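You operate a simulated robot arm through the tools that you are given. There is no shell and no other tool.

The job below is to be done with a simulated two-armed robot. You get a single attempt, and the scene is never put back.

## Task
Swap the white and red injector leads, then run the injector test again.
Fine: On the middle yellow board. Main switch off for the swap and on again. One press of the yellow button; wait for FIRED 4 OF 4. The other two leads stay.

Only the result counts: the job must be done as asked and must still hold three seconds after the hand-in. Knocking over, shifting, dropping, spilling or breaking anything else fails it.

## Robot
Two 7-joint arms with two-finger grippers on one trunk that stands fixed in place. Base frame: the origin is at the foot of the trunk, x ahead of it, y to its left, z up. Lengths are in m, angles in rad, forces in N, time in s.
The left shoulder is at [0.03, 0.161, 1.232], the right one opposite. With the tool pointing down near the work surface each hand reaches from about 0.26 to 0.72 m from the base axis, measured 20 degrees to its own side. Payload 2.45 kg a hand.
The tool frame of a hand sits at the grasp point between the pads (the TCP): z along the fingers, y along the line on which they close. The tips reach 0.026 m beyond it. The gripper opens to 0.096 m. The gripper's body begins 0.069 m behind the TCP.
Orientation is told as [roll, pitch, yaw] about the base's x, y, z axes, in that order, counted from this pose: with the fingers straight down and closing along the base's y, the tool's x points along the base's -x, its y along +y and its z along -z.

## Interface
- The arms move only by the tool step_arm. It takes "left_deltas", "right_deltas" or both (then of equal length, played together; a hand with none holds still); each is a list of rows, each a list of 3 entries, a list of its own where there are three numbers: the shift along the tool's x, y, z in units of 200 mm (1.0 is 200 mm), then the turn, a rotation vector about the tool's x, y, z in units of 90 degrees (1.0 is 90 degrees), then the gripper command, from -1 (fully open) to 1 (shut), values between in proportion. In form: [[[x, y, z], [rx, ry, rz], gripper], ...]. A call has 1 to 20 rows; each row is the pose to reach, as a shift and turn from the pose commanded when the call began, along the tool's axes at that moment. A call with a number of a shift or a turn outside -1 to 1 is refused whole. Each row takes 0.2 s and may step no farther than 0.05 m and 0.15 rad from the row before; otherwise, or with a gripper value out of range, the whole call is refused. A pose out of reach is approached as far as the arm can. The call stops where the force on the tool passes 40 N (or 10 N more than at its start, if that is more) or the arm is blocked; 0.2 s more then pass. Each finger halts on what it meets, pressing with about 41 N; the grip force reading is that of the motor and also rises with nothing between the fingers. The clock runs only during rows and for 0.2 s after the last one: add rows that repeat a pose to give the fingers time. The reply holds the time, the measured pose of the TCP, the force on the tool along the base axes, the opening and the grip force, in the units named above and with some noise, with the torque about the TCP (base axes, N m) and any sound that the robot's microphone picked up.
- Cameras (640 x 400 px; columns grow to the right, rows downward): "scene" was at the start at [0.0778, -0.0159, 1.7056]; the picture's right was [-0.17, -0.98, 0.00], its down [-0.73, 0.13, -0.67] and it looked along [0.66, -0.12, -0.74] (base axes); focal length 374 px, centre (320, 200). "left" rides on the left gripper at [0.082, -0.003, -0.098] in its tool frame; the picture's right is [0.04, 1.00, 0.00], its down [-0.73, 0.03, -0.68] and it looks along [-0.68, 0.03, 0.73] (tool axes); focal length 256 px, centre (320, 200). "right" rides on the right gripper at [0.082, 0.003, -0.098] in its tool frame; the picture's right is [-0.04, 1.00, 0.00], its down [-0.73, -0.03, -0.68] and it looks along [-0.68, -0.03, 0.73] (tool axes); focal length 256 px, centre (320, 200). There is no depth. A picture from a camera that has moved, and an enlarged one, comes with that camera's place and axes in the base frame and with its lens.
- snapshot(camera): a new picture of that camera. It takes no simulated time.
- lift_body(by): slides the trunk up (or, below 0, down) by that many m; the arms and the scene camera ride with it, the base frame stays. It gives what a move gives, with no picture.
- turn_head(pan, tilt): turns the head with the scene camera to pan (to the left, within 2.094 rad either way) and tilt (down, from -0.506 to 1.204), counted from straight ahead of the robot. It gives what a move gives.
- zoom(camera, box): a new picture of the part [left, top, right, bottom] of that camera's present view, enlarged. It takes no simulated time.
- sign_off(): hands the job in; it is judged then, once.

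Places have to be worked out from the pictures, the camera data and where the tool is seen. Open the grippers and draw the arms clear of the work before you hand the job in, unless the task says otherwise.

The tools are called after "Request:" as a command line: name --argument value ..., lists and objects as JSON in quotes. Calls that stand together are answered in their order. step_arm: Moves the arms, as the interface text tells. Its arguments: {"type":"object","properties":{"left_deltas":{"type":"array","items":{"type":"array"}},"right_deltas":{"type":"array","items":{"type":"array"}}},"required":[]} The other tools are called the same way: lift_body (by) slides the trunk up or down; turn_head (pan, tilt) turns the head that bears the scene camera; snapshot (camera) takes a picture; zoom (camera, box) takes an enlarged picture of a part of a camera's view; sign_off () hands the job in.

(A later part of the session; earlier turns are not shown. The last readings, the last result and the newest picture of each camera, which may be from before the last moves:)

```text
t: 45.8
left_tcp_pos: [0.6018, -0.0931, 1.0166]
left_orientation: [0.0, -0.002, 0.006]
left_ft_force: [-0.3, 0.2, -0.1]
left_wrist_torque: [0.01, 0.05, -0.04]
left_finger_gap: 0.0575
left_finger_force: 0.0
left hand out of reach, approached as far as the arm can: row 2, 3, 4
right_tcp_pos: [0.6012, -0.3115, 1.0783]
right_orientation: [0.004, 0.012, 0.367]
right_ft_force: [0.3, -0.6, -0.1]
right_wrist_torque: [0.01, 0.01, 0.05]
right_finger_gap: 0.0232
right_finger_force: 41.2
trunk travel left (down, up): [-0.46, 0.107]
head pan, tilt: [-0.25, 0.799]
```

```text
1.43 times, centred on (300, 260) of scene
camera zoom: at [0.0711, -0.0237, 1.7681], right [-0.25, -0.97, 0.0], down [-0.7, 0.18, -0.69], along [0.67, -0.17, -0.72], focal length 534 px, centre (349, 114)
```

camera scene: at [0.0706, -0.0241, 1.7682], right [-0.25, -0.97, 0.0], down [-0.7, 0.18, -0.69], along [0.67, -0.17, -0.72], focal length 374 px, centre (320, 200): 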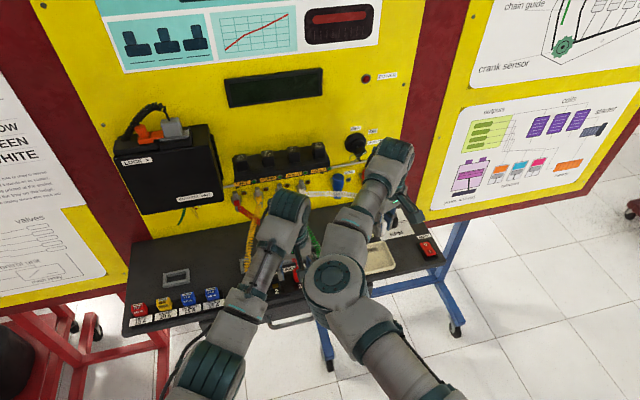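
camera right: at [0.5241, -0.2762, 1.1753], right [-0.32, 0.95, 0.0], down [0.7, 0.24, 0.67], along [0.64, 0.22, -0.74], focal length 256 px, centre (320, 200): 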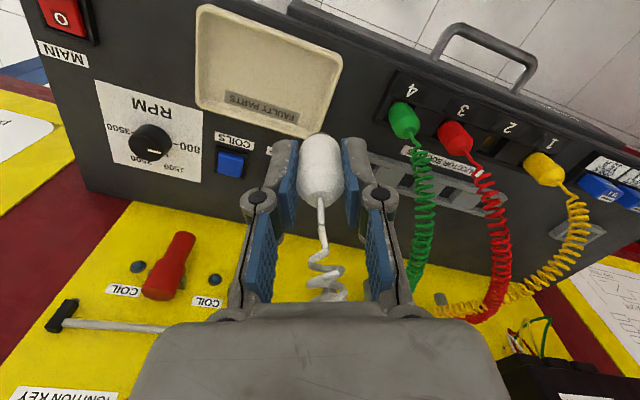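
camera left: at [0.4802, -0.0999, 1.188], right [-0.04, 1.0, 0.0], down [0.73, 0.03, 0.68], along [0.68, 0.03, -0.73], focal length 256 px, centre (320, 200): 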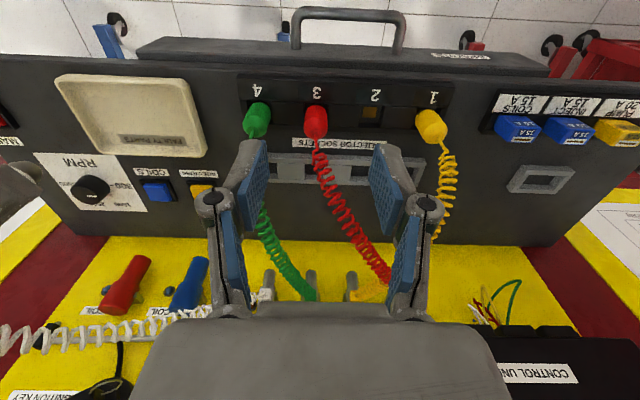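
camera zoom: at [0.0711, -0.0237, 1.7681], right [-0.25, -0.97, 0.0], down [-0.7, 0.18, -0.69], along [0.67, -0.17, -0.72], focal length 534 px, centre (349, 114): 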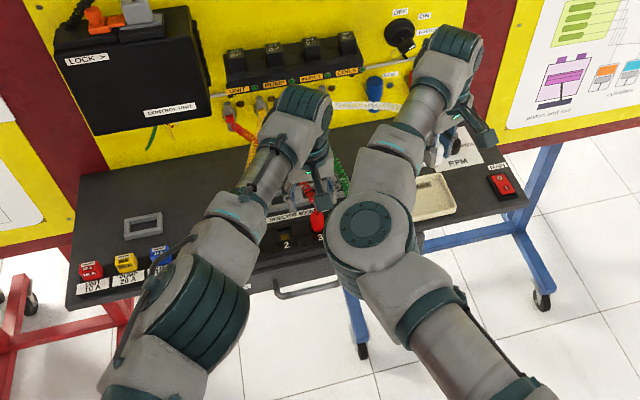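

It is only a few millimetres short now. One more trunk stage of 0.06 m should give margin.

Request:
step_arm --left_deltas '[[[0.04, 0, -0.15], [0, 0, 0], -0.2], [[0.08, 0, -0.33], [0, 0, 0], -0.2], [[0.08, 0, -0.33], [0, 0, 0], -0.2]]' --right_deltas '[[[0, 0, -0.15], [0, 0, 0], 1], [[0, 0, -0.3], [0, 0, 0], 1], [[0, 0, -0.3], [0, 0, 0], 1]]'

Request:
lift_body --by -0.06

Request:
step_arm --left_deltas '[[[-0.04, -0.01, 0.0], [0, 0, 0], -0.2], [[-0.085, -0.02, 0.03], [0, 0, 0], -0.2], [[-0.085, -0.02, 0.06], [0, 0, 0], -0.2], [[-0.085, -0.02, 0.06], [0, 0, 0], -0.2]]'

Request:
zoom --camera "left" --box '[200, 40, 440, 240]'

```text
t: 46.6
left_tcp_pos: [0.5814, -0.0918, 1.0837]
left_orientation: [0.0, -0.003, 0.001]
left_ft_force: [-0.3, -0.4, -0.4]
left_wrist_torque: [0.0, 0.03, -0.01]
left_finger_gap: 0.0572
left_finger_force: 0.0
right_tcp_pos: [0.6029, -0.3125, 1.1392]
right_orientation: [0.007, 0.01, 0.366]
right_ft_force: [-0.4, -0.1, -0.5]
right_wrist_torque: [-0.02, 0.0, -0.01]
right_finger_gap: 0.0231
right_finger_force: 40.7
trunk travel left (down, up): [-0.46, 0.107]
head pan, tilt: [-0.25, 0.799]
```

```text
t: 47.6
left_tcp_pos: [0.5799, -0.0928, 1.0239]
left_orientation: [0.001, -0.005, 0.002]
left_ft_force: [0.6, 0.9, -0.4]
left_wrist_torque: [-0.01, 0.0, 0.0]
left_finger_gap: 0.0575
left_finger_force: 0.1
right_tcp_pos: [0.6006, -0.3137, 1.0784]
right_orientation: [0.003, 0.008, 0.366]
right_ft_force: [0.0, 0.6, 0.1]
right_wrist_torque: [0.02, -0.03, 0.0]
right_finger_gap: 0.0234
right_finger_force: 41.1
trunk travel left (down, up): [-0.4, 0.167]
head pan, tilt: [-0.25, 0.799]
```

```text
t: 48.6
left_tcp_pos: [0.6009, -0.0952, 1.0114]
left_orientation: [0.0, -0.002, 0.004]
left_ft_force: [0.7, -0.3, -0.3]
left_wrist_torque: [0.0, -0.03, 0.0]
left_finger_gap: 0.0577
left_finger_force: 0.0
right_tcp_pos: [0.6021, -0.3137, 1.0796]
right_orientation: [0.002, 0.011, 0.366]
right_ft_force: [0.9, -0.3, -1.3]
right_wrist_torque: [0.03, 0.0, -0.01]
right_finger_gap: 0.0234
right_finger_force: 40.3
trunk travel left (down, up): [-0.4, 0.167]
head pan, tilt: [-0.25, 0.799]
```

```text
2.00 times, centred on (320, 140) of left
camera zoom: at [0.5188, -0.0997, 1.1103], right [-0.04, 1.0, 0.0], down [0.73, 0.03, 0.68], along [0.68, 0.03, -0.73], focal length 512 px, centre (320, 320)
```

zoom: 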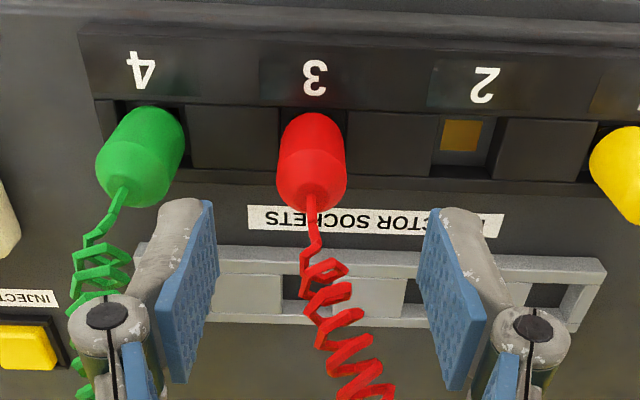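

Now within reach with no limit flagged. Red measures at about (0.603, -0.098); I correct slightly and descend to grasp height.

Request:
step_arm --left_deltas '[[[-0.008, -0.012, 0.08], [0, 0, 0], -0.2], [[-0.008, -0.012, 0.16], [0, 0, 0], -0.2], [[-0.008, -0.012, 0.24], [0, 0, 0], -0.2], [[-0.008, -0.012, 0.317], [0, 0, 0], -0.2], [[-0.008, -0.012, 0.317], [0, 0, 0], -0.2]]'

Request:
zoom --camera "left" --box '[200, 40, 440, 240]'

```text
t: 49.8
left_tcp_pos: [0.6022, -0.0957, 0.9478]
left_orientation: [-0.002, -0.006, 0.003]
left_ft_force: [0.4, 1.0, 0.0]
left_wrist_torque: [-0.01, 0.01, -0.01]
left_finger_gap: 0.0576
left_finger_force: 0.1
right_tcp_pos: [0.6017, -0.3125, 1.0774]
right_orientation: [0.004, 0.012, 0.366]
right_ft_force: [1.0, 0.3, -0.7]
right_wrist_torque: [0.0, 0.02, 0.01]
right_finger_gap: 0.0235
right_finger_force: 40.8
trunk travel left (down, up): [-0.4, 0.167]
head pan, tilt: [-0.25, 0.799]
```

```text
2.00 times, centred on (320, 140) of left
camera zoom: at [0.5206, -0.1003, 1.0463], right [-0.04, 1.0, 0.0], down [0.73, 0.03, 0.68], along [0.68, 0.03, -0.73], focal length 512 px, centre (320, 320)
```

zoom: 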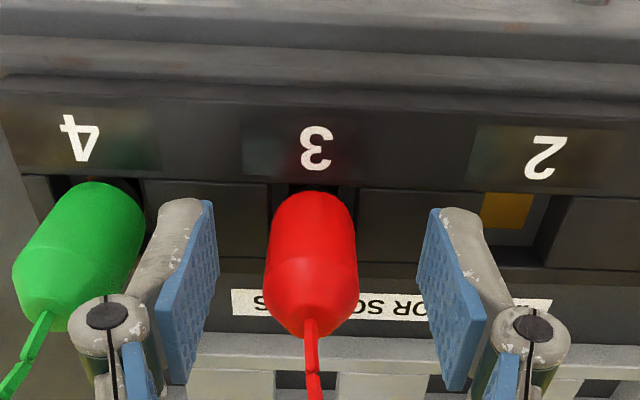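

The red plug is well centred between the pads, clear of green. I close the left gripper.

Request:
step_arm --left_deltas '[[[0, -0.006, 0], [0, 0, 0], 1], [[0, -0.006, 0], [0, 0, 0], 1], [[0, -0.006, 0], [0, 0, 0], 1], [[0, -0.006, 0], [0, 0, 0], 1]]'

```text
t: 50.8
left_tcp_pos: [0.6028, -0.0962, 0.9484]
left_orientation: [0.0, -0.004, 0.004]
left_ft_force: [1.7, -0.8, 4.0]
left_wrist_torque: [0.01, -0.04, -0.04]
left_finger_gap: 0.023
left_finger_force: 41.3
right_tcp_pos: [0.6023, -0.3128, 1.0785]
right_orientation: [0.004, 0.012, 0.366]
right_ft_force: [1.2, -0.9, -0.8]
right_wrist_torque: [0.0, 0.03, -0.01]
right_finger_gap: 0.0233
right_finger_force: 41.2
trunk travel left (down, up): [-0.4, 0.167]
head pan, tilt: [-0.25, 0.799]
```

Gripped at 23 mm with seated TCP (0.6028, -0.0962, 0.9484). I pull red up by 60 mm.

Request:
step_arm --left_deltas '[[[0, 0, -0.03], [0, 0, 0], 1], [[0, 0, -0.06], [0, 0, 0], 1], [[0, 0, -0.1], [0, 0, 0], 1], [[0, 0, -0.15], [0, 0, 0], 1], [[0, 0, -0.2], [0, 0, 0], 1], [[0, 0, -0.25], [0, 0, 0], 1], [[0, 0, -0.3], [0, 0, 0], 1], [[0, 0, -0.3], [0, 0, 0], 1]]'

Request:
zoom --camera "left" --box '[200, 20, 440, 220]'

Request:
snapshot --camera "right"

```text
t: 52.6
left_tcp_pos: [0.6027, -0.1002, 1.0094]
left_orientation: [0.001, -0.003, 0.003]
left_ft_force: [-0.1, 0.0, -0.7]
left_wrist_torque: [0.01, 0.01, 0.0]
left_finger_gap: 0.023
left_finger_force: 40.8
left hand out of reach, approached as far as the arm can: row 1, 2
right_tcp_pos: [0.6024, -0.3134, 1.0778]
right_orientation: [0.005, 0.01, 0.367]
right_ft_force: [-0.1, 0.5, -0.4]
right_wrist_torque: [-0.01, -0.03, -0.01]
right_finger_gap: 0.0233
right_finger_force: 40.7
trunk travel left (down, up): [-0.4, 0.167]
head pan, tilt: [-0.25, 0.799]
```

```text
2.00 times, centred on (320, 120) of left
camera zoom: at [0.5216, -0.1037, 1.1075], right [-0.04, 1.0, 0.0], down [0.73, 0.03, 0.68], along [0.68, 0.03, -0.73], focal length 512 px, centre (320, 360)
```

zoom: 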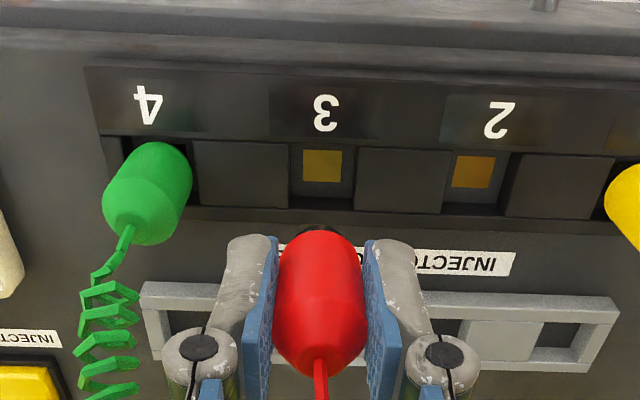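

```text
taken
camera right: at [0.5257, -0.3389, 1.1765], right [-0.32, 0.95, 0.0], down [0.7, 0.24, 0.67], along [0.64, 0.22, -0.74], focal length 256 px, centre (320, 200)
```

right: 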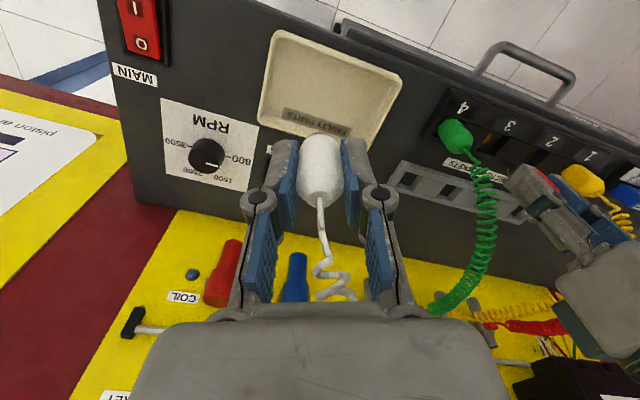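

Both sockets 2 and 3 are bare now. I carry red across to above socket 2 (about +62 mm in y) and check alignment.

Request:
step_arm --left_deltas '[[[0, 0.1, 0], [0, 0, 0], 1], [[0, 0.2, 0], [0, 0, 0], 1], [[0, 0.312, 0], [0, 0, 0], 1], [[0, 0.312, 0], [0, 0, 0], 1], [[0, 0.312, 0], [0, 0, 0], 1]]'

Request:
zoom --camera "left" --box '[200, 20, 440, 220]'

Request:
snapshot --camera "scene"

```text
t: 53.8
left_tcp_pos: [0.5998, -0.039, 1.0077]
left_orientation: [0.001, -0.002, 0.002]
left_ft_force: [0.6, 0.0, 0.9]
left_wrist_torque: [-0.01, 0.0, 0.02]
left_finger_gap: 0.0229
left_finger_force: 41.1
right_tcp_pos: [0.6023, -0.3148, 1.078]
right_orientation: [0.006, 0.007, 0.367]
right_ft_force: [-0.7, -0.5, -0.1]
right_wrist_torque: [0.03, 0.01, 0.0]
right_finger_gap: 0.0234
right_finger_force: 40.4
trunk travel left (down, up): [-0.4, 0.167]
head pan, tilt: [-0.25, 0.799]
```

```text
2.00 times, centred on (320, 120) of left
camera zoom: at [0.5189, -0.0421, 1.1069], right [-0.04, 1.0, 0.0], down [0.73, 0.03, 0.68], along [0.68, 0.03, -0.73], focal length 512 px, centre (320, 360)
```

zoom: 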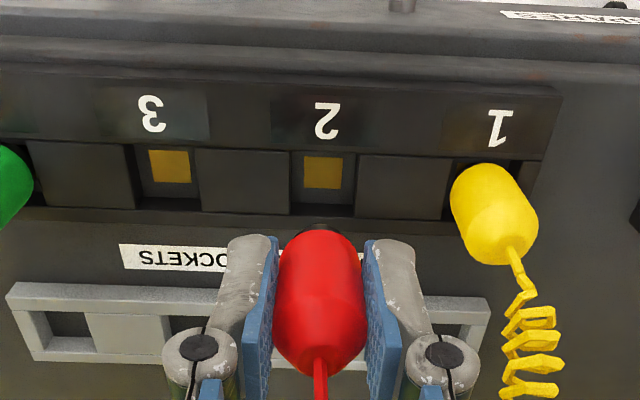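

```text
taken
camera scene: at [0.0794, -0.0248, 1.7082], right [-0.25, -0.97, 0.0], down [-0.7, 0.18, -0.69], along [0.67, -0.17, -0.72], focal length 374 px, centre (320, 200)
```

scene: 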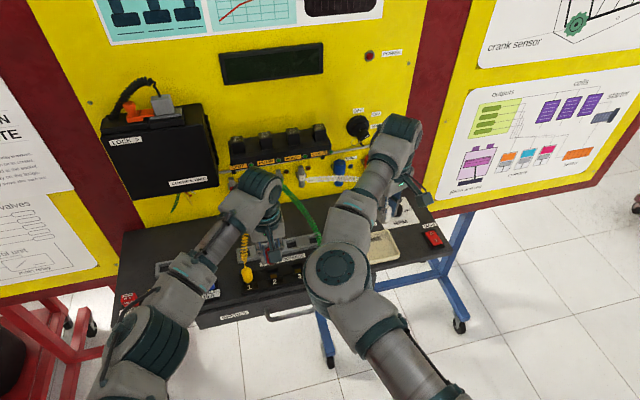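

Comparing with seated readings, red should sit at TCP ≈ (0.603, -0.0355); I correct by about +3 mm in x and y and lower to just above the socket.

Request:
step_arm --left_deltas '[[[-0.015, 0.0175, 0.0], [0, 0, 0], 1], [[-0.015, 0.0175, 0.07], [0, 0, 0], 1], [[-0.015, 0.0175, 0.14], [0, 0, 0], 1], [[-0.015, 0.0175, 0.18], [0, 0, 0], 1], [[-0.015, 0.0175, 0.18], [0, 0, 0], 1]]'

Request:
zoom --camera "left" --box '[240, 40, 400, 180]'

Request:
snapshot --camera "right"

```text
t: 55.0
left_tcp_pos: [0.6035, -0.0335, 0.9729]
left_orientation: [0.0, -0.001, 0.002]
left_ft_force: [0.1, -0.5, 0.1]
left_wrist_torque: [-0.03, 0.01, 0.01]
left_finger_gap: 0.0232
left_finger_force: 41.1
right_tcp_pos: [0.6016, -0.3126, 1.0793]
right_orientation: [0.004, 0.011, 0.368]
right_ft_force: [-0.5, 0.2, -0.2]
right_wrist_torque: [0.0, 0.0, 0.0]
right_finger_gap: 0.0233
right_finger_force: 41.4
trunk travel left (down, up): [-0.4, 0.167]
head pan, tilt: [-0.25, 0.799]
```

```text
2.86 times, centred on (320, 110) of left
camera zoom: at [0.5214, -0.037, 1.0712], right [-0.04, 1.0, 0.0], down [0.73, 0.03, 0.68], along [0.68, 0.03, -0.73], focal length 731 px, centre (320, 457)
```

zoom: 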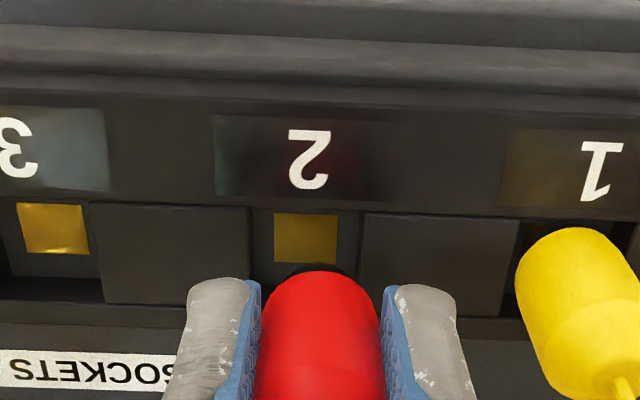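

```text
taken
camera right: at [0.5255, -0.3382, 1.1769], right [-0.32, 0.95, 0.0], down [0.7, 0.24, 0.67], along [0.64, 0.22, -0.74], focal length 256 px, centre (320, 200)
```

right: 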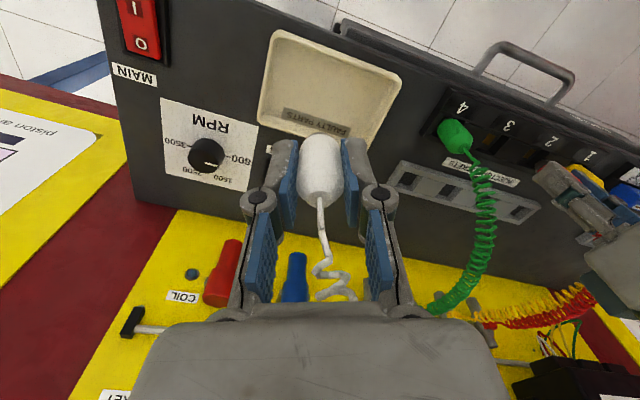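

In the close view the socket centre lies about 3.5 mm to the right-hand side (−y) of the plug axis. I shift red by −3 mm in y and lower another 8 mm, then check again.

Request:
step_arm --left_deltas '[[[0, -0.016, 0.0], [0, 0, 0], 1], [[0, -0.016, 0.02], [0, 0, 0], 1], [[0, -0.016, 0.04], [0, 0, 0], 1], [[0, -0.016, 0.04], [0, 0, 0], 1]]'

Request:
zoom --camera "left" --box '[240, 40, 400, 180]'

```text
t: 56.0
left_tcp_pos: [0.6019, -0.0362, 0.9641]
left_orientation: [0.001, -0.001, 0.002]
left_ft_force: [-0.1, -0.1, 0.6]
left_wrist_torque: [-0.01, 0.03, 0.0]
left_finger_gap: 0.023
left_finger_force: 40.6
right_tcp_pos: [0.602, -0.3138, 1.0787]
right_orientation: [0.004, 0.01, 0.366]
right_ft_force: [0.2, -0.3, 0.5]
right_wrist_torque: [0.0, 0.05, -0.02]
right_finger_gap: 0.0235
right_finger_force: 41.5
trunk travel left (down, up): [-0.4, 0.167]
head pan, tilt: [-0.25, 0.799]
```

```text
2.86 times, centred on (320, 110) of left
camera zoom: at [0.5216, -0.0401, 1.0632], right [-0.04, 1.0, 0.0], down [0.73, 0.03, 0.68], along [0.68, 0.03, -0.73], focal length 731 px, centre (320, 457)
```

zoom: 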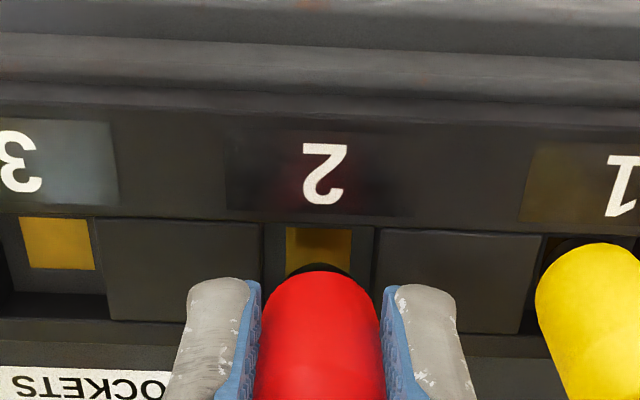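

The plug is now centred over socket 2. I lower it slowly into the recess to the seated height.

Request:
step_arm --left_deltas '[[[-0.004, 0, 0.02], [0, 0, 0], 1], [[-0.004, 0, 0.04], [0, 0, 0], 1], [[-0.004, 0, 0.06], [0, 0, 0], 1], [[-0.004, 0, 0.075], [0, 0, 0], 1], [[-0.004, 0, 0.08], [0, 0, 0], 1]]'

Request:
zoom --camera "left" --box '[240, 40, 400, 180]'

Request:
zoom --camera "right" --box '[420, 90, 640, 260]'

```text
t: 57.2
left_tcp_pos: [0.6049, -0.0366, 0.9483]
left_orientation: [0.001, -0.004, 0.001]
left_ft_force: [0.0, 0.0, -0.7]
left_wrist_torque: [-0.01, 0.01, -0.02]
left_finger_gap: 0.0234
left_finger_force: 40.8
right_tcp_pos: [0.6016, -0.3132, 1.0787]
right_orientation: [0.002, 0.009, 0.366]
right_ft_force: [0.1, 0.4, -0.6]
right_wrist_torque: [0.01, -0.01, -0.01]
right_finger_gap: 0.0232
right_finger_force: 40.7
trunk travel left (down, up): [-0.4, 0.167]
head pan, tilt: [-0.25, 0.799]
```

```text
2.86 times, centred on (320, 110) of left
camera zoom: at [0.5228, -0.0395, 1.0472], right [-0.04, 1.0, 0.0], down [0.73, 0.03, 0.68], along [0.68, 0.03, -0.73], focal length 731 px, centre (320, 457)
```

zoom: 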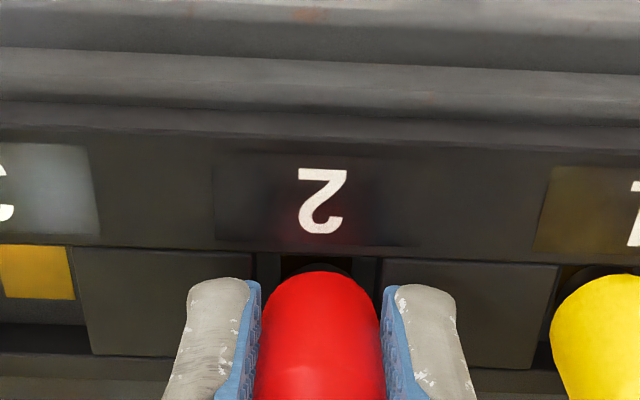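

```text
2.35 times, centred on (530, 175) of right
camera zoom: at [0.5253, -0.3383, 1.1769], right [-0.32, 0.95, 0.0], down [0.7, 0.24, 0.67], along [0.64, 0.22, -0.74], focal length 602 px, centre (-174, 259)
```

zoom: 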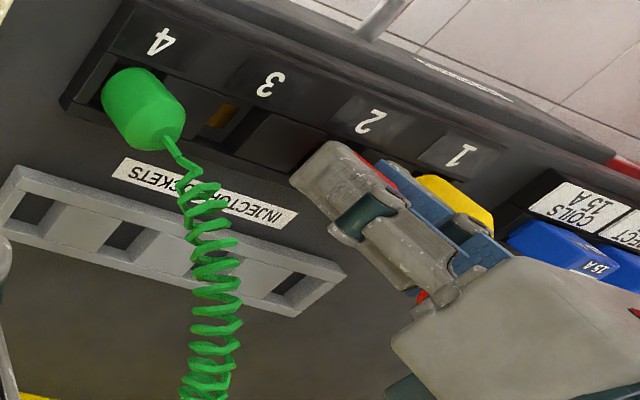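

No resistance, at the same height as the original seating (0.948). I press down gently a few millimetres to make sure it stands on its contact.

Request:
step_arm --left_deltas '[[[0, 0, 0.005], [0, 0, 0], 1], [[0, 0, 0.01], [0, 0, 0], 1], [[0, 0, 0.015], [0, 0, 0], 1], [[0, 0, 0.015], [0, 0, 0], 1]]'

```text
t: 58.2
left_tcp_pos: [0.6032, -0.0354, 0.9482]
left_orientation: [-0.001, -0.009, 0.002]
left_ft_force: [5.3, 1.1, 23.5]
left_wrist_torque: [0.01, -0.28, 0.02]
left_finger_gap: 0.0233
left_finger_force: 40.7
right_tcp_pos: [0.601, -0.3138, 1.0785]
right_orientation: [0.003, 0.011, 0.366]
right_ft_force: [0.6, 0.2, -0.1]
right_wrist_torque: [0.0, 0.0, 0.0]
right_finger_gap: 0.0231
right_finger_force: 40.8
trunk travel left (down, up): [-0.4, 0.167]
head pan, tilt: [-0.25, 0.799]
```

A firm 23 N reaction at z=0.948: red stands on its contact. I relax the push, then open the left fingers.

Request:
step_arm --left_deltas '[[[0, 0, -0.01], [0, 0, 0], 1], [[0, 0, -0.013], [0, 0, 0], 0.3], [[0, 0, -0.013], [0, 0, 0], -0.1], [[0, 0, -0.013], [0, 0, 0], -0.15], [[0, 0, -0.013], [0, 0, 0], -0.15]]'

Request:
zoom --camera "left" --box '[200, 40, 440, 240]'

```text
t: 59.4
left_tcp_pos: [0.6053, -0.0374, 0.9474]
left_orientation: [-0.001, -0.002, 0.002]
left_ft_force: [-0.2, 0.6, -0.4]
left_wrist_torque: [0.01, 0.0, -0.01]
left_finger_gap: 0.0553
left_finger_force: 0.1
right_tcp_pos: [0.6013, -0.3132, 1.0792]
right_orientation: [0.004, 0.01, 0.367]
right_ft_force: [-0.1, -0.7, -0.2]
right_wrist_torque: [0.04, 0.03, 0.04]
right_finger_gap: 0.0231
right_finger_force: 41.0
trunk travel left (down, up): [-0.4, 0.167]
head pan, tilt: [-0.25, 0.799]
```

```text
2.00 times, centred on (320, 140) of left
camera zoom: at [0.5233, -0.0398, 1.0464], right [-0.04, 1.0, 0.0], down [0.73, 0.03, 0.68], along [0.68, 0.03, -0.73], focal length 512 px, centre (320, 320)
```

zoom: 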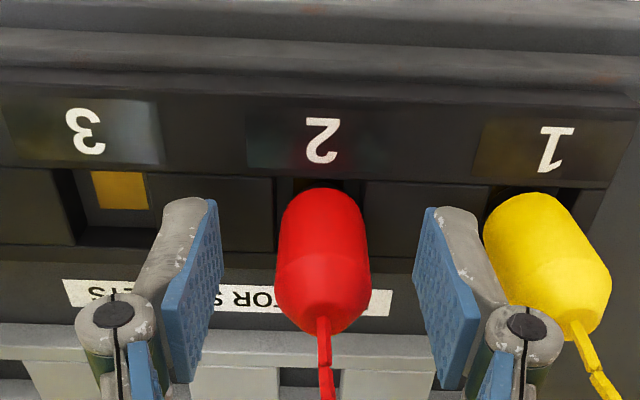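

Red stands upright in socket 2. I lift the left hand straight up, then back away to the left.

Request:
step_arm --left_deltas '[[[0, 0, -0.1], [0, 0, 0], -0.15], [[0, 0, -0.25], [0, 0, 0], -0.15], [[0, 0, -0.45], [0, 0, 0], -0.15], [[0.1, 0, -0.65], [0, 0, 0], -0.15], [[0.25, 0.1, -0.7], [0, 0, 0], -0.15], [[0.4, 0.25, -0.7], [0, 0, 0], -0.15], [[0.55, 0.4, -0.7], [0, 0, 0], -0.15], [[0.6, 0.6, -0.7], [0, 0, 0], -0.15], [[0.6, 0.8, -0.7], [0, 0, 0], -0.15], [[0.6, 0.95, -0.7], [0, 0, 0], -0.15]]'

Request:
snapshot --camera "left"

Request:
snapshot --camera "scene"

Request:
snapshot --camera "right"

```text
t: 61.6
left_tcp_pos: [0.4805, 0.1593, 1.0883]
left_orientation: [-0.003, -0.003, 0.0]
left_ft_force: [0.1, 0.2, 0.4]
left_wrist_torque: [-0.01, -0.06, 0.0]
left_finger_gap: 0.0553
left_finger_force: 0.0
right_tcp_pos: [0.6007, -0.3097, 1.0789]
right_orientation: [-0.002, 0.01, 0.365]
right_ft_force: [0.2, 0.9, 0.1]
right_wrist_torque: [-0.02, -0.03, 0.0]
right_finger_gap: 0.0233
right_finger_force: 40.8
trunk travel left (down, up): [-0.4, 0.167]
head pan, tilt: [-0.25, 0.799]
```

```text
taken
camera left: at [0.4, 0.1554, 1.1875], right [-0.04, 1.0, 0.0], down [0.73, 0.03, 0.68], along [0.68, 0.03, -0.73], focal length 256 px, centre (320, 200)
```

left: 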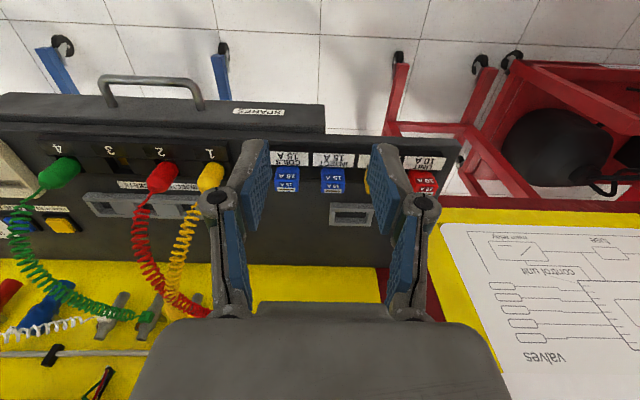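

```text
taken
camera scene: at [0.0778, -0.0173, 1.7083], right [-0.25, -0.97, 0.0], down [-0.7, 0.18, -0.69], along [0.67, -0.17, -0.72], focal length 374 px, centre (320, 200)
```

scene: 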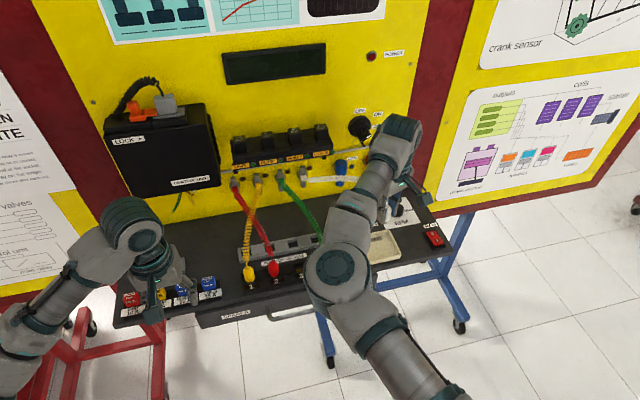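

```text
taken
camera right: at [0.5249, -0.3342, 1.1782], right [-0.32, 0.95, 0.0], down [0.7, 0.24, 0.67], along [0.64, 0.22, -0.74], focal length 256 px, centre (320, 200)
```

right: 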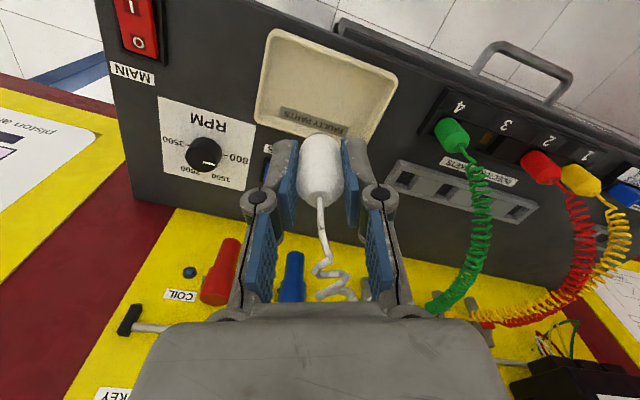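

Red is fitted in socket 2 and stands. Now I bring white back over the green plug to above socket 3.

Request:
step_arm --right_deltas '[[[-0.078, 0.197, 0], [0, 0, 0], 1], [[-0.156, 0.394, 0], [0, 0, 0], 1], [[-0.234, 0.591, 0], [0, 0, 0], 1], [[-0.312, 0.788, 0], [0, 0, 0], 1], [[-0.39, 0.985, 0], [0, 0, 0], 1], [[-0.39, 0.985, 0.15], [0, 0, 0], 1], [[-0.39, 0.985, 0.3], [0, 0, 0], 1], [[-0.39, 0.985, 0.3], [0, 0, 0], 1]]'

Request:
zoom --camera "right" --box '[200, 20, 440, 220]'

Request:
snapshot --camera "scene"

```text
t: 63.4
left_tcp_pos: [0.4824, 0.1565, 1.0887]
left_orientation: [-0.001, -0.002, 0.001]
left_ft_force: [0.2, 0.3, 0.1]
left_wrist_torque: [0.02, 0.01, 0.0]
left_finger_gap: 0.0553
left_finger_force: 0.1
right_tcp_pos: [0.6171, -0.0956, 1.0091]
right_orientation: [0.002, 0.011, 0.367]
right_ft_force: [-1.2, 0.7, -1.3]
right_wrist_torque: [0.03, -0.02, -0.03]
right_finger_gap: 0.0234
right_finger_force: 41.0
right hand out of reach, approached as far as the arm can: row 2, 3, 4, 5, 6, 7, 8
trunk travel left (down, up): [-0.4, 0.167]
head pan, tilt: [-0.25, 0.799]
```

```text
2.00 times, centred on (320, 120) of right
camera zoom: at [0.5417, -0.1211, 1.1084], right [-0.32, 0.95, 0.0], down [0.7, 0.24, 0.67], along [0.64, 0.22, -0.74], focal length 512 px, centre (320, 360)
```

zoom: 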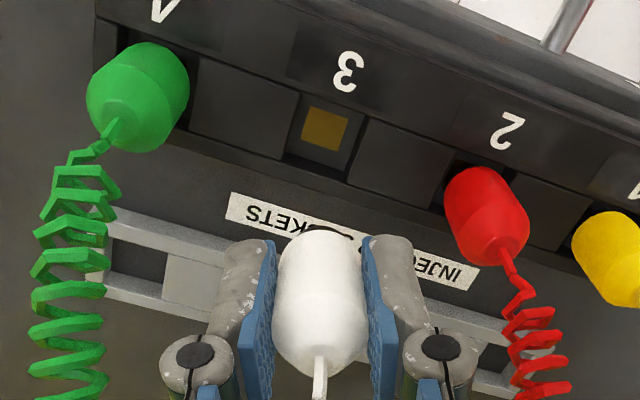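

```text
taken
camera scene: at [0.0782, -0.0195, 1.7083], right [-0.25, -0.97, 0.0], down [-0.7, 0.18, -0.69], along [0.67, -0.17, -0.72], focal length 374 px, centre (320, 200)
```

scene: 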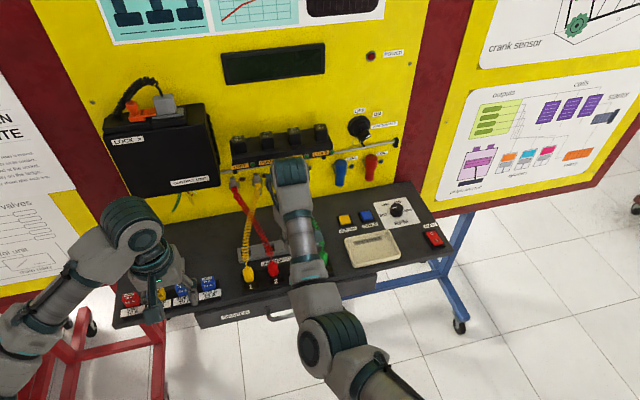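

The arm is again at its inner limit (x=0.617 instead of 0.603). I raise the trunk 0.06 m, then lower the hand while pulling it to x≈0.603.

Request:
lift_body --by 0.06

Request:
step_arm --right_deltas '[[[0.0, 0, 0.1], [0, 0, 0], 1], [[0.03, 0.01, 0.2], [0, 0, 0], 1], [[0.065, 0.02, 0.3], [0, 0, 0], 1], [[0.065, 0.02, 0.36], [0, 0, 0], 1], [[0.065, 0.02, 0.36], [0, 0, 0], 1]]'

Request:
zoom --camera "right" --box '[200, 20, 440, 220]'

```text
t: 64.4
left_tcp_pos: [0.4829, 0.1562, 1.1465]
left_orientation: [-0.001, -0.001, 0.002]
left_ft_force: [-1.8, 0.0, 0.4]
left_wrist_torque: [-0.03, -0.02, -0.01]
left_finger_gap: 0.0553
left_finger_force: 0.0
right_tcp_pos: [0.6212, -0.0979, 1.0693]
right_orientation: [0.001, 0.01, 0.365]
right_ft_force: [-0.5, -0.2, 0.1]
right_wrist_torque: [0.0, 0.01, 0.0]
right_finger_gap: 0.0231
right_finger_force: 40.4
trunk travel left (down, up): [-0.46, 0.107]
head pan, tilt: [-0.25, 0.799]
```

```text
t: 65.6
left_tcp_pos: [0.4829, 0.1558, 1.1487]
left_orientation: [0.0, -0.006, 0.003]
left_ft_force: [0.0, 1.0, -0.2]
left_wrist_torque: [0.0, 0.01, -0.01]
left_finger_gap: 0.0553
left_finger_force: 0.1
right_tcp_pos: [0.6062, -0.0981, 0.9979]
right_orientation: [0.002, 0.009, 0.366]
right_ft_force: [-0.6, 0.1, -0.5]
right_wrist_torque: [-0.02, -0.04, 0.06]
right_finger_gap: 0.0233
right_finger_force: 40.5
trunk travel left (down, up): [-0.46, 0.107]
head pan, tilt: [-0.25, 0.799]
```

```text
2.00 times, centred on (320, 120) of right
camera zoom: at [0.5295, -0.1238, 1.0961], right [-0.32, 0.95, 0.0], down [0.7, 0.24, 0.67], along [0.64, 0.22, -0.74], focal length 512 px, centre (320, 360)
```

zoom: 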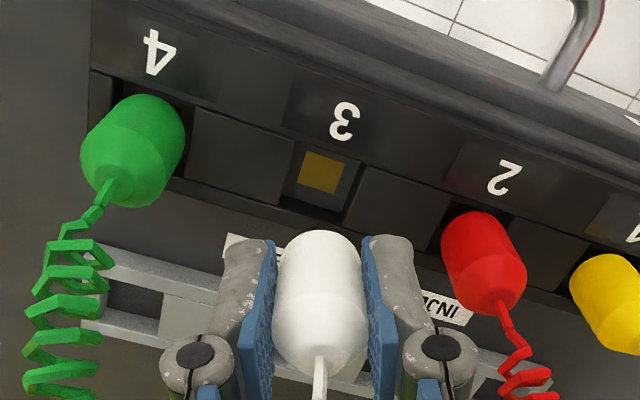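

Socket 3's contact is almost directly under the plug (about 2 mm nearer in x). I correct and lower to z≈0.966 for a close check.

Request:
step_arm --right_deltas '[[[0.01, 0.005, 0.05], [0, 0, 0], 1], [[0.01, 0.005, 0.1], [0, 0, 0], 1], [[0.01, 0.005, 0.16], [0, 0, 0], 1], [[0.01, 0.005, 0.16], [0, 0, 0], 1]]'

Request:
zoom --camera "right" --box '[240, 40, 400, 180]'

```text
t: 66.6
left_tcp_pos: [0.4825, 0.1565, 1.1475]
left_orientation: [-0.003, -0.003, 0.001]
left_ft_force: [0.2, -0.8, -0.8]
left_wrist_torque: [0.0, 0.0, -0.01]
left_finger_gap: 0.0554
left_finger_force: 0.0
right_tcp_pos: [0.6029, -0.0985, 0.9663]
right_orientation: [0.002, 0.009, 0.366]
right_ft_force: [0.5, -0.5, 0.1]
right_wrist_torque: [-0.03, 0.01, 0.0]
right_finger_gap: 0.0235
right_finger_force: 40.8
trunk travel left (down, up): [-0.46, 0.107]
head pan, tilt: [-0.25, 0.799]
```

```text
2.86 times, centred on (320, 110) of right
camera zoom: at [0.5272, -0.1234, 1.0641], right [-0.32, 0.95, 0.0], down [0.7, 0.24, 0.67], along [0.64, 0.22, -0.74], focal length 731 px, centre (320, 457)
```

zoom: 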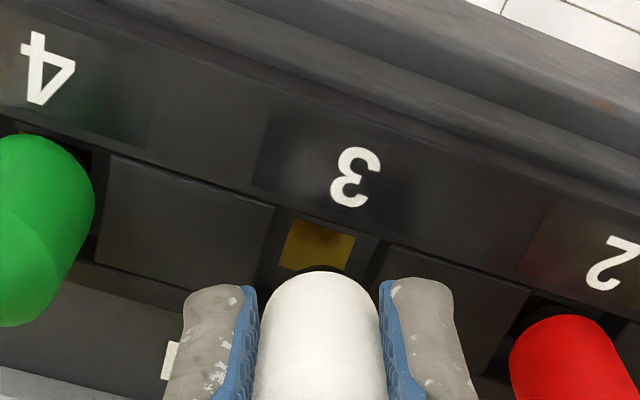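

The plug is laterally centred over contact 3 and within about 1 mm in depth. I lower it slowly to the seating height.

Request:
step_arm --right_deltas '[[[0, 0.002, 0.02], [0, 0, 0], 1], [[0, 0.002, 0.04], [0, 0, 0], 1], [[0, 0.002, 0.06], [0, 0, 0], 1], [[0, 0.002, 0.075], [0, 0, 0], 1], [[0, 0.002, 0.085], [0, 0, 0], 1], [[0, 0.002, 0.085], [0, 0, 0], 1]]'

Request:
zoom --camera "right" --box '[240, 40, 400, 180]'

```text
t: 68.0
left_tcp_pos: [0.4824, 0.1561, 1.1464]
left_orientation: [0.0, -0.006, 0.003]
left_ft_force: [0.0, -0.8, -0.4]
left_wrist_torque: [-0.01, 0.02, 0.0]
left_finger_gap: 0.0552
left_finger_force: 0.0
right_tcp_pos: [0.6038, -0.0992, 0.9479]
right_orientation: [0.002, 0.01, 0.365]
right_ft_force: [0.3, 0.3, -1.0]
right_wrist_torque: [0.0, 0.0, 0.0]
right_finger_gap: 0.0233
right_finger_force: 40.9
trunk travel left (down, up): [-0.46, 0.107]
head pan, tilt: [-0.25, 0.799]
```

```text
2.86 times, centred on (320, 110) of right
camera zoom: at [0.527, -0.1236, 1.0476], right [-0.32, 0.95, 0.0], down [0.7, 0.24, 0.67], along [0.64, 0.22, -0.74], focal length 731 px, centre (320, 457)
```

zoom: 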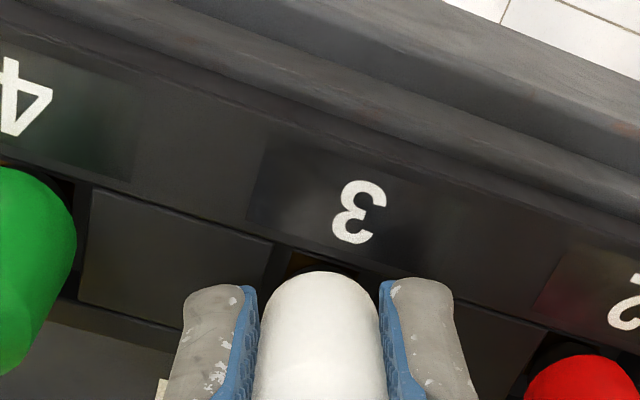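

Free descent to 0.948 with no force. I press gently downward to confirm that it stands on the contact.

Request:
step_arm --right_deltas '[[[0, 0, 0.005], [0, 0, 0], 1], [[0, 0, 0.01], [0, 0, 0], 1], [[0, 0, 0.015], [0, 0, 0], 1], [[0, 0, 0.015], [0, 0, 0], 1]]'

```text
t: 69.0
left_tcp_pos: [0.4824, 0.1569, 1.1482]
left_orientation: [-0.001, -0.003, 0.001]
left_ft_force: [0.1, 0.2, -0.4]
left_wrist_torque: [-0.02, -0.01, -0.02]
left_finger_gap: 0.0551
left_finger_force: 0.1
right_tcp_pos: [0.6028, -0.0997, 0.9471]
right_orientation: [0.002, 0.009, 0.366]
right_ft_force: [0.5, -0.3, 5.0]
right_wrist_torque: [-0.04, -0.04, -0.03]
right_finger_gap: 0.0235
right_finger_force: 41.0
trunk travel left (down, up): [-0.46, 0.107]
head pan, tilt: [-0.25, 0.799]
```

Contact is just beginning (5 N at 0.947). I push another 2–3 mm of command for a firm seating.

Request:
step_arm --right_deltas '[[[0, 0, 0.005], [0, 0, 0], 1], [[0, 0, 0.01], [0, 0, 0], 1], [[0, 0, 0.01], [0, 0, 0], 1]]'

```text
t: 69.8
left_tcp_pos: [0.4817, 0.1568, 1.148]
left_orientation: [-0.001, -0.003, 0.002]
left_ft_force: [-0.7, 0.5, 0.7]
left_wrist_torque: [-0.03, -0.02, 0.02]
left_finger_gap: 0.0553
left_finger_force: 0.0
right_tcp_pos: [0.6022, -0.0993, 0.9471]
right_orientation: [0.0, 0.008, 0.366]
right_ft_force: [3.0, -0.1, 18.3]
right_wrist_torque: [-0.01, -0.17, 0.01]
right_finger_gap: 0.0235
right_finger_force: 41.4
trunk travel left (down, up): [-0.46, 0.107]
head pan, tilt: [-0.25, 0.799]
```

White is firmly seated (18 N at 0.947). I relax the push and open the right fingers part-way.

Request:
step_arm --right_deltas '[[[0, 0, -0.012], [0, 0, 0], 1], [[0, 0, -0.02], [0, 0, 0], 0.3], [[0, 0, -0.02], [0, 0, 0], -0.1], [[0, 0, -0.02], [0, 0, 0], -0.15], [[0, 0, -0.02], [0, 0, 0], -0.15]]'

Request:
zoom --camera "right" --box '[180, 40, 460, 240]'

```text
t: 71.0
left_tcp_pos: [0.4823, 0.1568, 1.1487]
left_orientation: [-0.002, -0.003, 0.001]
left_ft_force: [0.6, 0.4, 0.4]
left_wrist_torque: [0.01, -0.01, 0.0]
left_finger_gap: 0.0551
left_finger_force: 0.1
right_tcp_pos: [0.603, -0.0995, 0.9492]
right_orientation: [0.003, 0.011, 0.368]
right_ft_force: [-0.3, 0.5, 0.6]
right_wrist_torque: [0.02, -0.01, 0.03]
right_finger_gap: 0.0552
right_finger_force: 0.0
trunk travel left (down, up): [-0.46, 0.107]
head pan, tilt: [-0.25, 0.799]
```

```text
2.00 times, centred on (320, 140) of right
camera zoom: at [0.5266, -0.1242, 1.047], right [-0.32, 0.95, 0.0], down [0.7, 0.24, 0.67], along [0.64, 0.22, -0.74], focal length 512 px, centre (320, 320)
```

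zoom: 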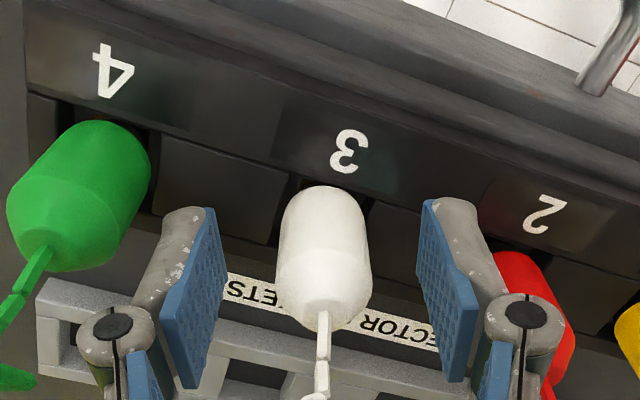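

White stands in socket 3. I lift the right hand straight up and then move it away to the right.

Request:
step_arm --right_deltas '[[[0, 0, -0.08], [0, 0, 0], -0.15], [[0, 0, -0.2], [0, 0, 0], -0.15], [[0, 0, -0.35], [0, 0, 0], -0.15], [[0, 0, -0.5], [0, 0, 0], -0.15], [[0.04, -0.12, -0.6], [0, 0, 0], -0.15], [[0.12, -0.3, -0.65], [0, 0, 0], -0.15], [[0.2, -0.5, -0.65], [0, 0, 0], -0.15], [[0.28, -0.7, -0.65], [0, 0, 0], -0.15], [[0.36, -0.9, -0.65], [0, 0, 0], -0.15], [[0.36, -0.9, -0.65], [0, 0, 0], -0.15]]'

Request:
snapshot --camera "right"

Request:
snapshot --camera "scene"

Request:
snapshot --camera "left"

```text
t: 73.2
left_tcp_pos: [0.4814, 0.1553, 1.1485]
left_orientation: [0.0, -0.005, 0.002]
left_ft_force: [-0.6, 0.9, 0.4]
left_wrist_torque: [0.0, -0.02, -0.01]
left_finger_gap: 0.055
left_finger_force: 0.0
right_tcp_pos: [0.602, -0.2944, 1.0782]
right_orientation: [0.002, 0.01, 0.367]
right_ft_force: [0.0, 0.7, -0.7]
right_wrist_torque: [0.01, 0.03, -0.01]
right_finger_gap: 0.0551
right_finger_force: 0.1
right hand out of reach, approached as far as the arm can: row 5, 6
trunk travel left (down, up): [-0.46, 0.107]
head pan, tilt: [-0.25, 0.799]
```

```text
taken
camera right: at [0.5256, -0.3191, 1.1762], right [-0.32, 0.95, 0.0], down [0.7, 0.24, 0.67], along [0.64, 0.22, -0.74], focal length 256 px, centre (320, 200)
```

right: 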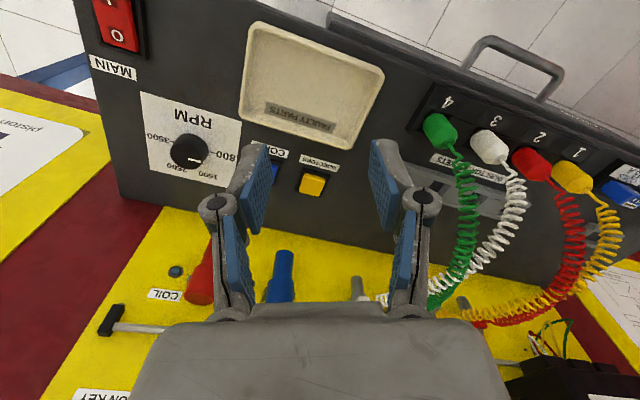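

```text
taken
camera scene: at [0.07, -0.0214, 1.7682], right [-0.25, -0.97, 0.0], down [-0.7, 0.18, -0.69], along [0.67, -0.17, -0.72], focal length 374 px, centre (320, 200)
```

scene: 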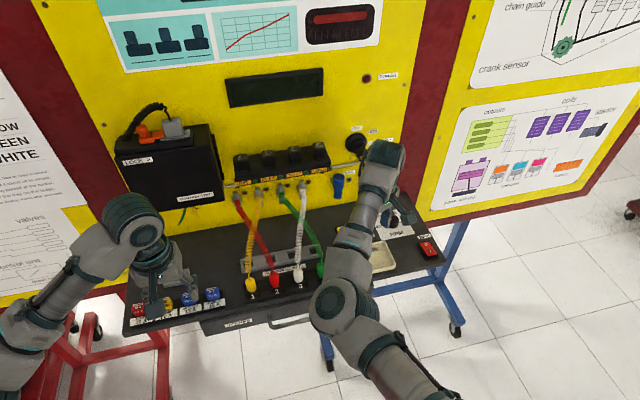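

```text
taken
camera left: at [0.4009, 0.1516, 1.2466], right [-0.04, 1.0, 0.0], down [0.73, 0.03, 0.68], along [0.68, 0.03, -0.73], focal length 256 px, centre (320, 200)
```

left: 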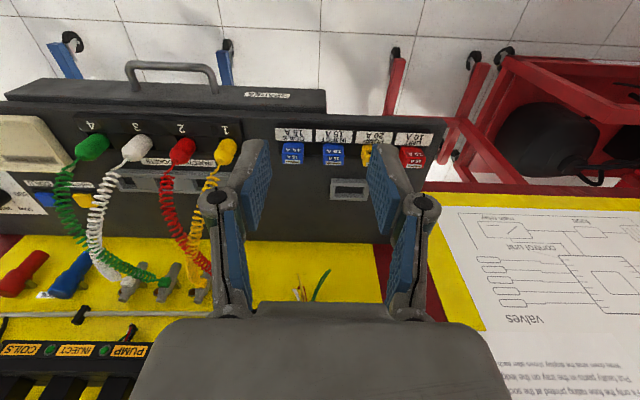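

All four plugs now stand in order yellow, red, white, green. I take the right hand out toward the switch, turning it square and closing the fingers.

Request:
zoom --camera "right" --box '[380, 80, 640, 280]'

Request:
step_arm --right_deltas '[[[0.08, -0.15, -0.1], [0, 0, 0.05], 0.5], [[0.16, -0.3, -0.2], [0, 0, 0.1], 1], [[0.24, -0.45, -0.3], [0, 0, 0.15], 1], [[0.32, -0.6, -0.35], [0, 0, 0.2], 1], [[0.38, -0.711, -0.35], [0, 0, 0.2336], 1], [[0.38, -0.711, -0.35], [0, 0, 0.2336], 1]]'

Request:
lift_body --by -0.06

Request:
snapshot --camera "right"

Request:
snapshot --camera "scene"

```text
2.00 times, centred on (510, 180) of right
camera zoom: at [0.5256, -0.3191, 1.1762], right [-0.32, 0.95, 0.0], down [0.7, 0.24, 0.67], along [0.64, 0.22, -0.74], focal length 512 px, centre (-60, 240)
```

zoom: 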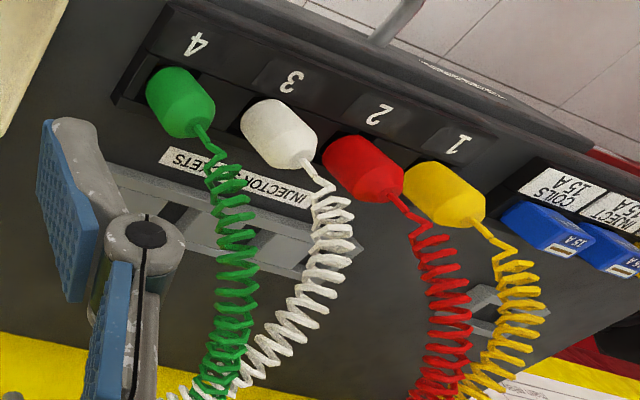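

```text
t: 74.6
left_tcp_pos: [0.4831, 0.154, 1.1477]
left_orientation: [0.0, -0.001, 0.002]
left_ft_force: [-0.2, 0.4, -0.2]
left_wrist_torque: [0.01, -0.05, -0.01]
left_finger_gap: 0.0553
left_finger_force: 0.0
right_tcp_pos: [0.5821, -0.4539, 1.149]
right_orientation: [-0.001, 0.01, 0.0]
right_ft_force: [0.8, 0.4, -0.6]
right_wrist_torque: [-0.01, 0.04, 0.01]
right_finger_gap: 0.0
right_finger_force: 28.7
trunk travel left (down, up): [-0.46, 0.107]
head pan, tilt: [-0.25, 0.799]
```

```text
t: 75.6
left_tcp_pos: [0.4812, 0.1547, 1.0892]
left_orientation: [0.0, -0.004, 0.001]
left_ft_force: [0.1, -0.1, 0.0]
left_wrist_torque: [-0.02, -0.04, -0.01]
left_finger_gap: 0.055
left_finger_force: 0.1
right_tcp_pos: [0.5825, -0.4541, 1.0887]
right_orientation: [0.0, 0.009, -0.001]
right_ft_force: [-0.5, 0.2, 1.0]
right_wrist_torque: [-0.01, -0.02, 0.01]
right_finger_gap: 0.0
right_finger_force: 28.9
trunk travel left (down, up): [-0.4, 0.167]
head pan, tilt: [-0.25, 0.799]
```

```text
taken
camera right: at [0.5014, -0.4493, 1.1884], right [0.04, 1.0, 0.0], down [0.74, -0.03, 0.67], along [0.67, -0.03, -0.74], focal length 256 px, centre (320, 200)
```

right: 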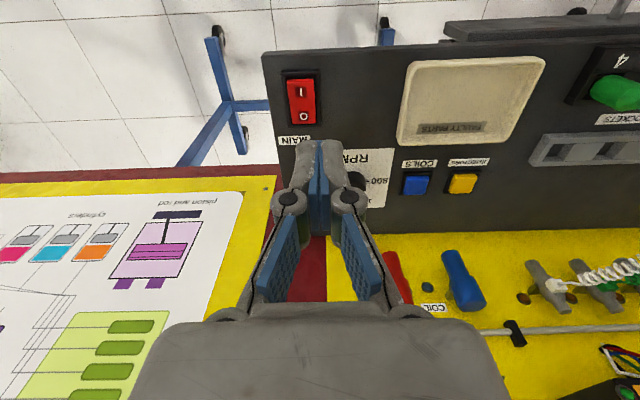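

```text
taken
camera scene: at [0.0781, -0.0217, 1.7084], right [-0.25, -0.97, 0.0], down [-0.7, 0.18, -0.69], along [0.67, -0.17, -0.72], focal length 374 px, centre (320, 200)
```

scene: 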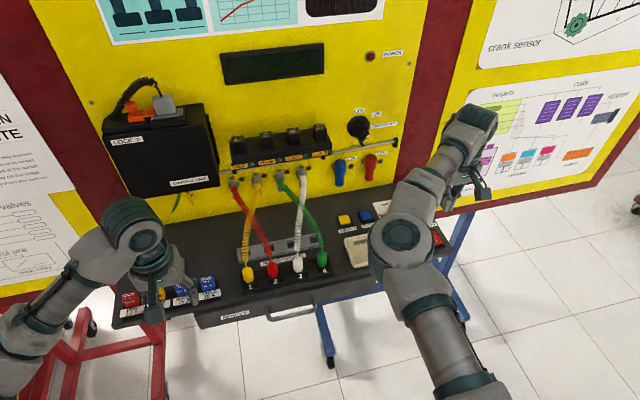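

The display is dark and all leads look right. I tilt the hand as before and place the tip above the I (near) end of the rocker.

Request:
step_arm --right_deltas '[[[-0.008, -0.03, 0.1], [0, -0.08, 0], 1], [[-0.016, -0.06, 0.2], [0, -0.16, 0], 1], [[-0.024, -0.09, 0.35], [0, -0.24, 0], 1], [[-0.0325, -0.1, 0.5], [0, -0.325, 0], 1], [[-0.0325, -0.1, 0.594], [0, -0.325, 0], 1], [[-0.0325, -0.1, 0.594], [0, -0.325, 0], 1]]'

Request:
snapshot --camera "right"

```text
t: 77.0
left_tcp_pos: [0.4815, 0.1559, 1.088]
left_orientation: [0.001, -0.002, 0.002]
left_ft_force: [-0.3, -0.4, 0.6]
left_wrist_torque: [-0.02, -0.02, 0.02]
left_finger_gap: 0.0553
left_finger_force: 0.0
right_tcp_pos: [0.5877, -0.4732, 0.9716]
right_orientation: [-0.001, -0.502, 0.0]
right_ft_force: [-0.2, -0.1, -1.3]
right_wrist_torque: [0.01, -0.01, -0.02]
right_finger_gap: 0.0002
right_finger_force: 28.9
trunk travel left (down, up): [-0.4, 0.167]
head pan, tilt: [-0.25, 0.799]
```

```text
taken
camera right: at [0.469, -0.4688, 1.0169], right [0.04, 1.0, 0.02], down [0.32, -0.03, 0.95], along [0.95, -0.03, -0.32], focal length 256 px, centre (320, 200)
```

right: 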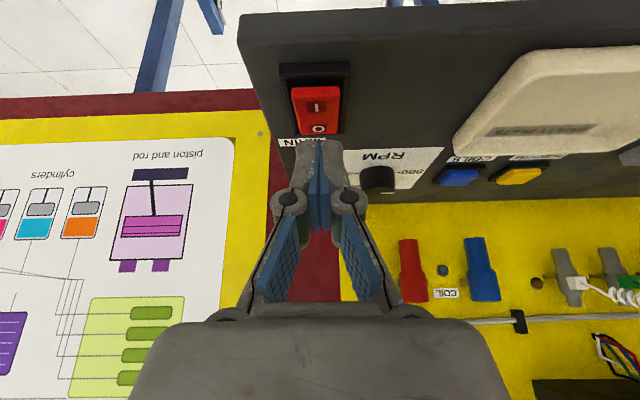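

Request:
zoom --camera "right" --box '[260, 50, 380, 150]'

```text
4.00 times, centred on (320, 100) of right
camera zoom: at [0.469, -0.4688, 1.0169], right [0.04, 1.0, 0.02], down [0.32, -0.03, 0.95], along [0.95, -0.03, -0.32], focal length 1024 px, centre (320, 600)
```

zoom: 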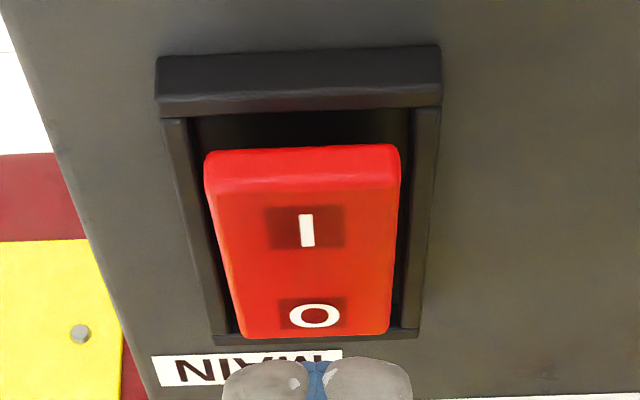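

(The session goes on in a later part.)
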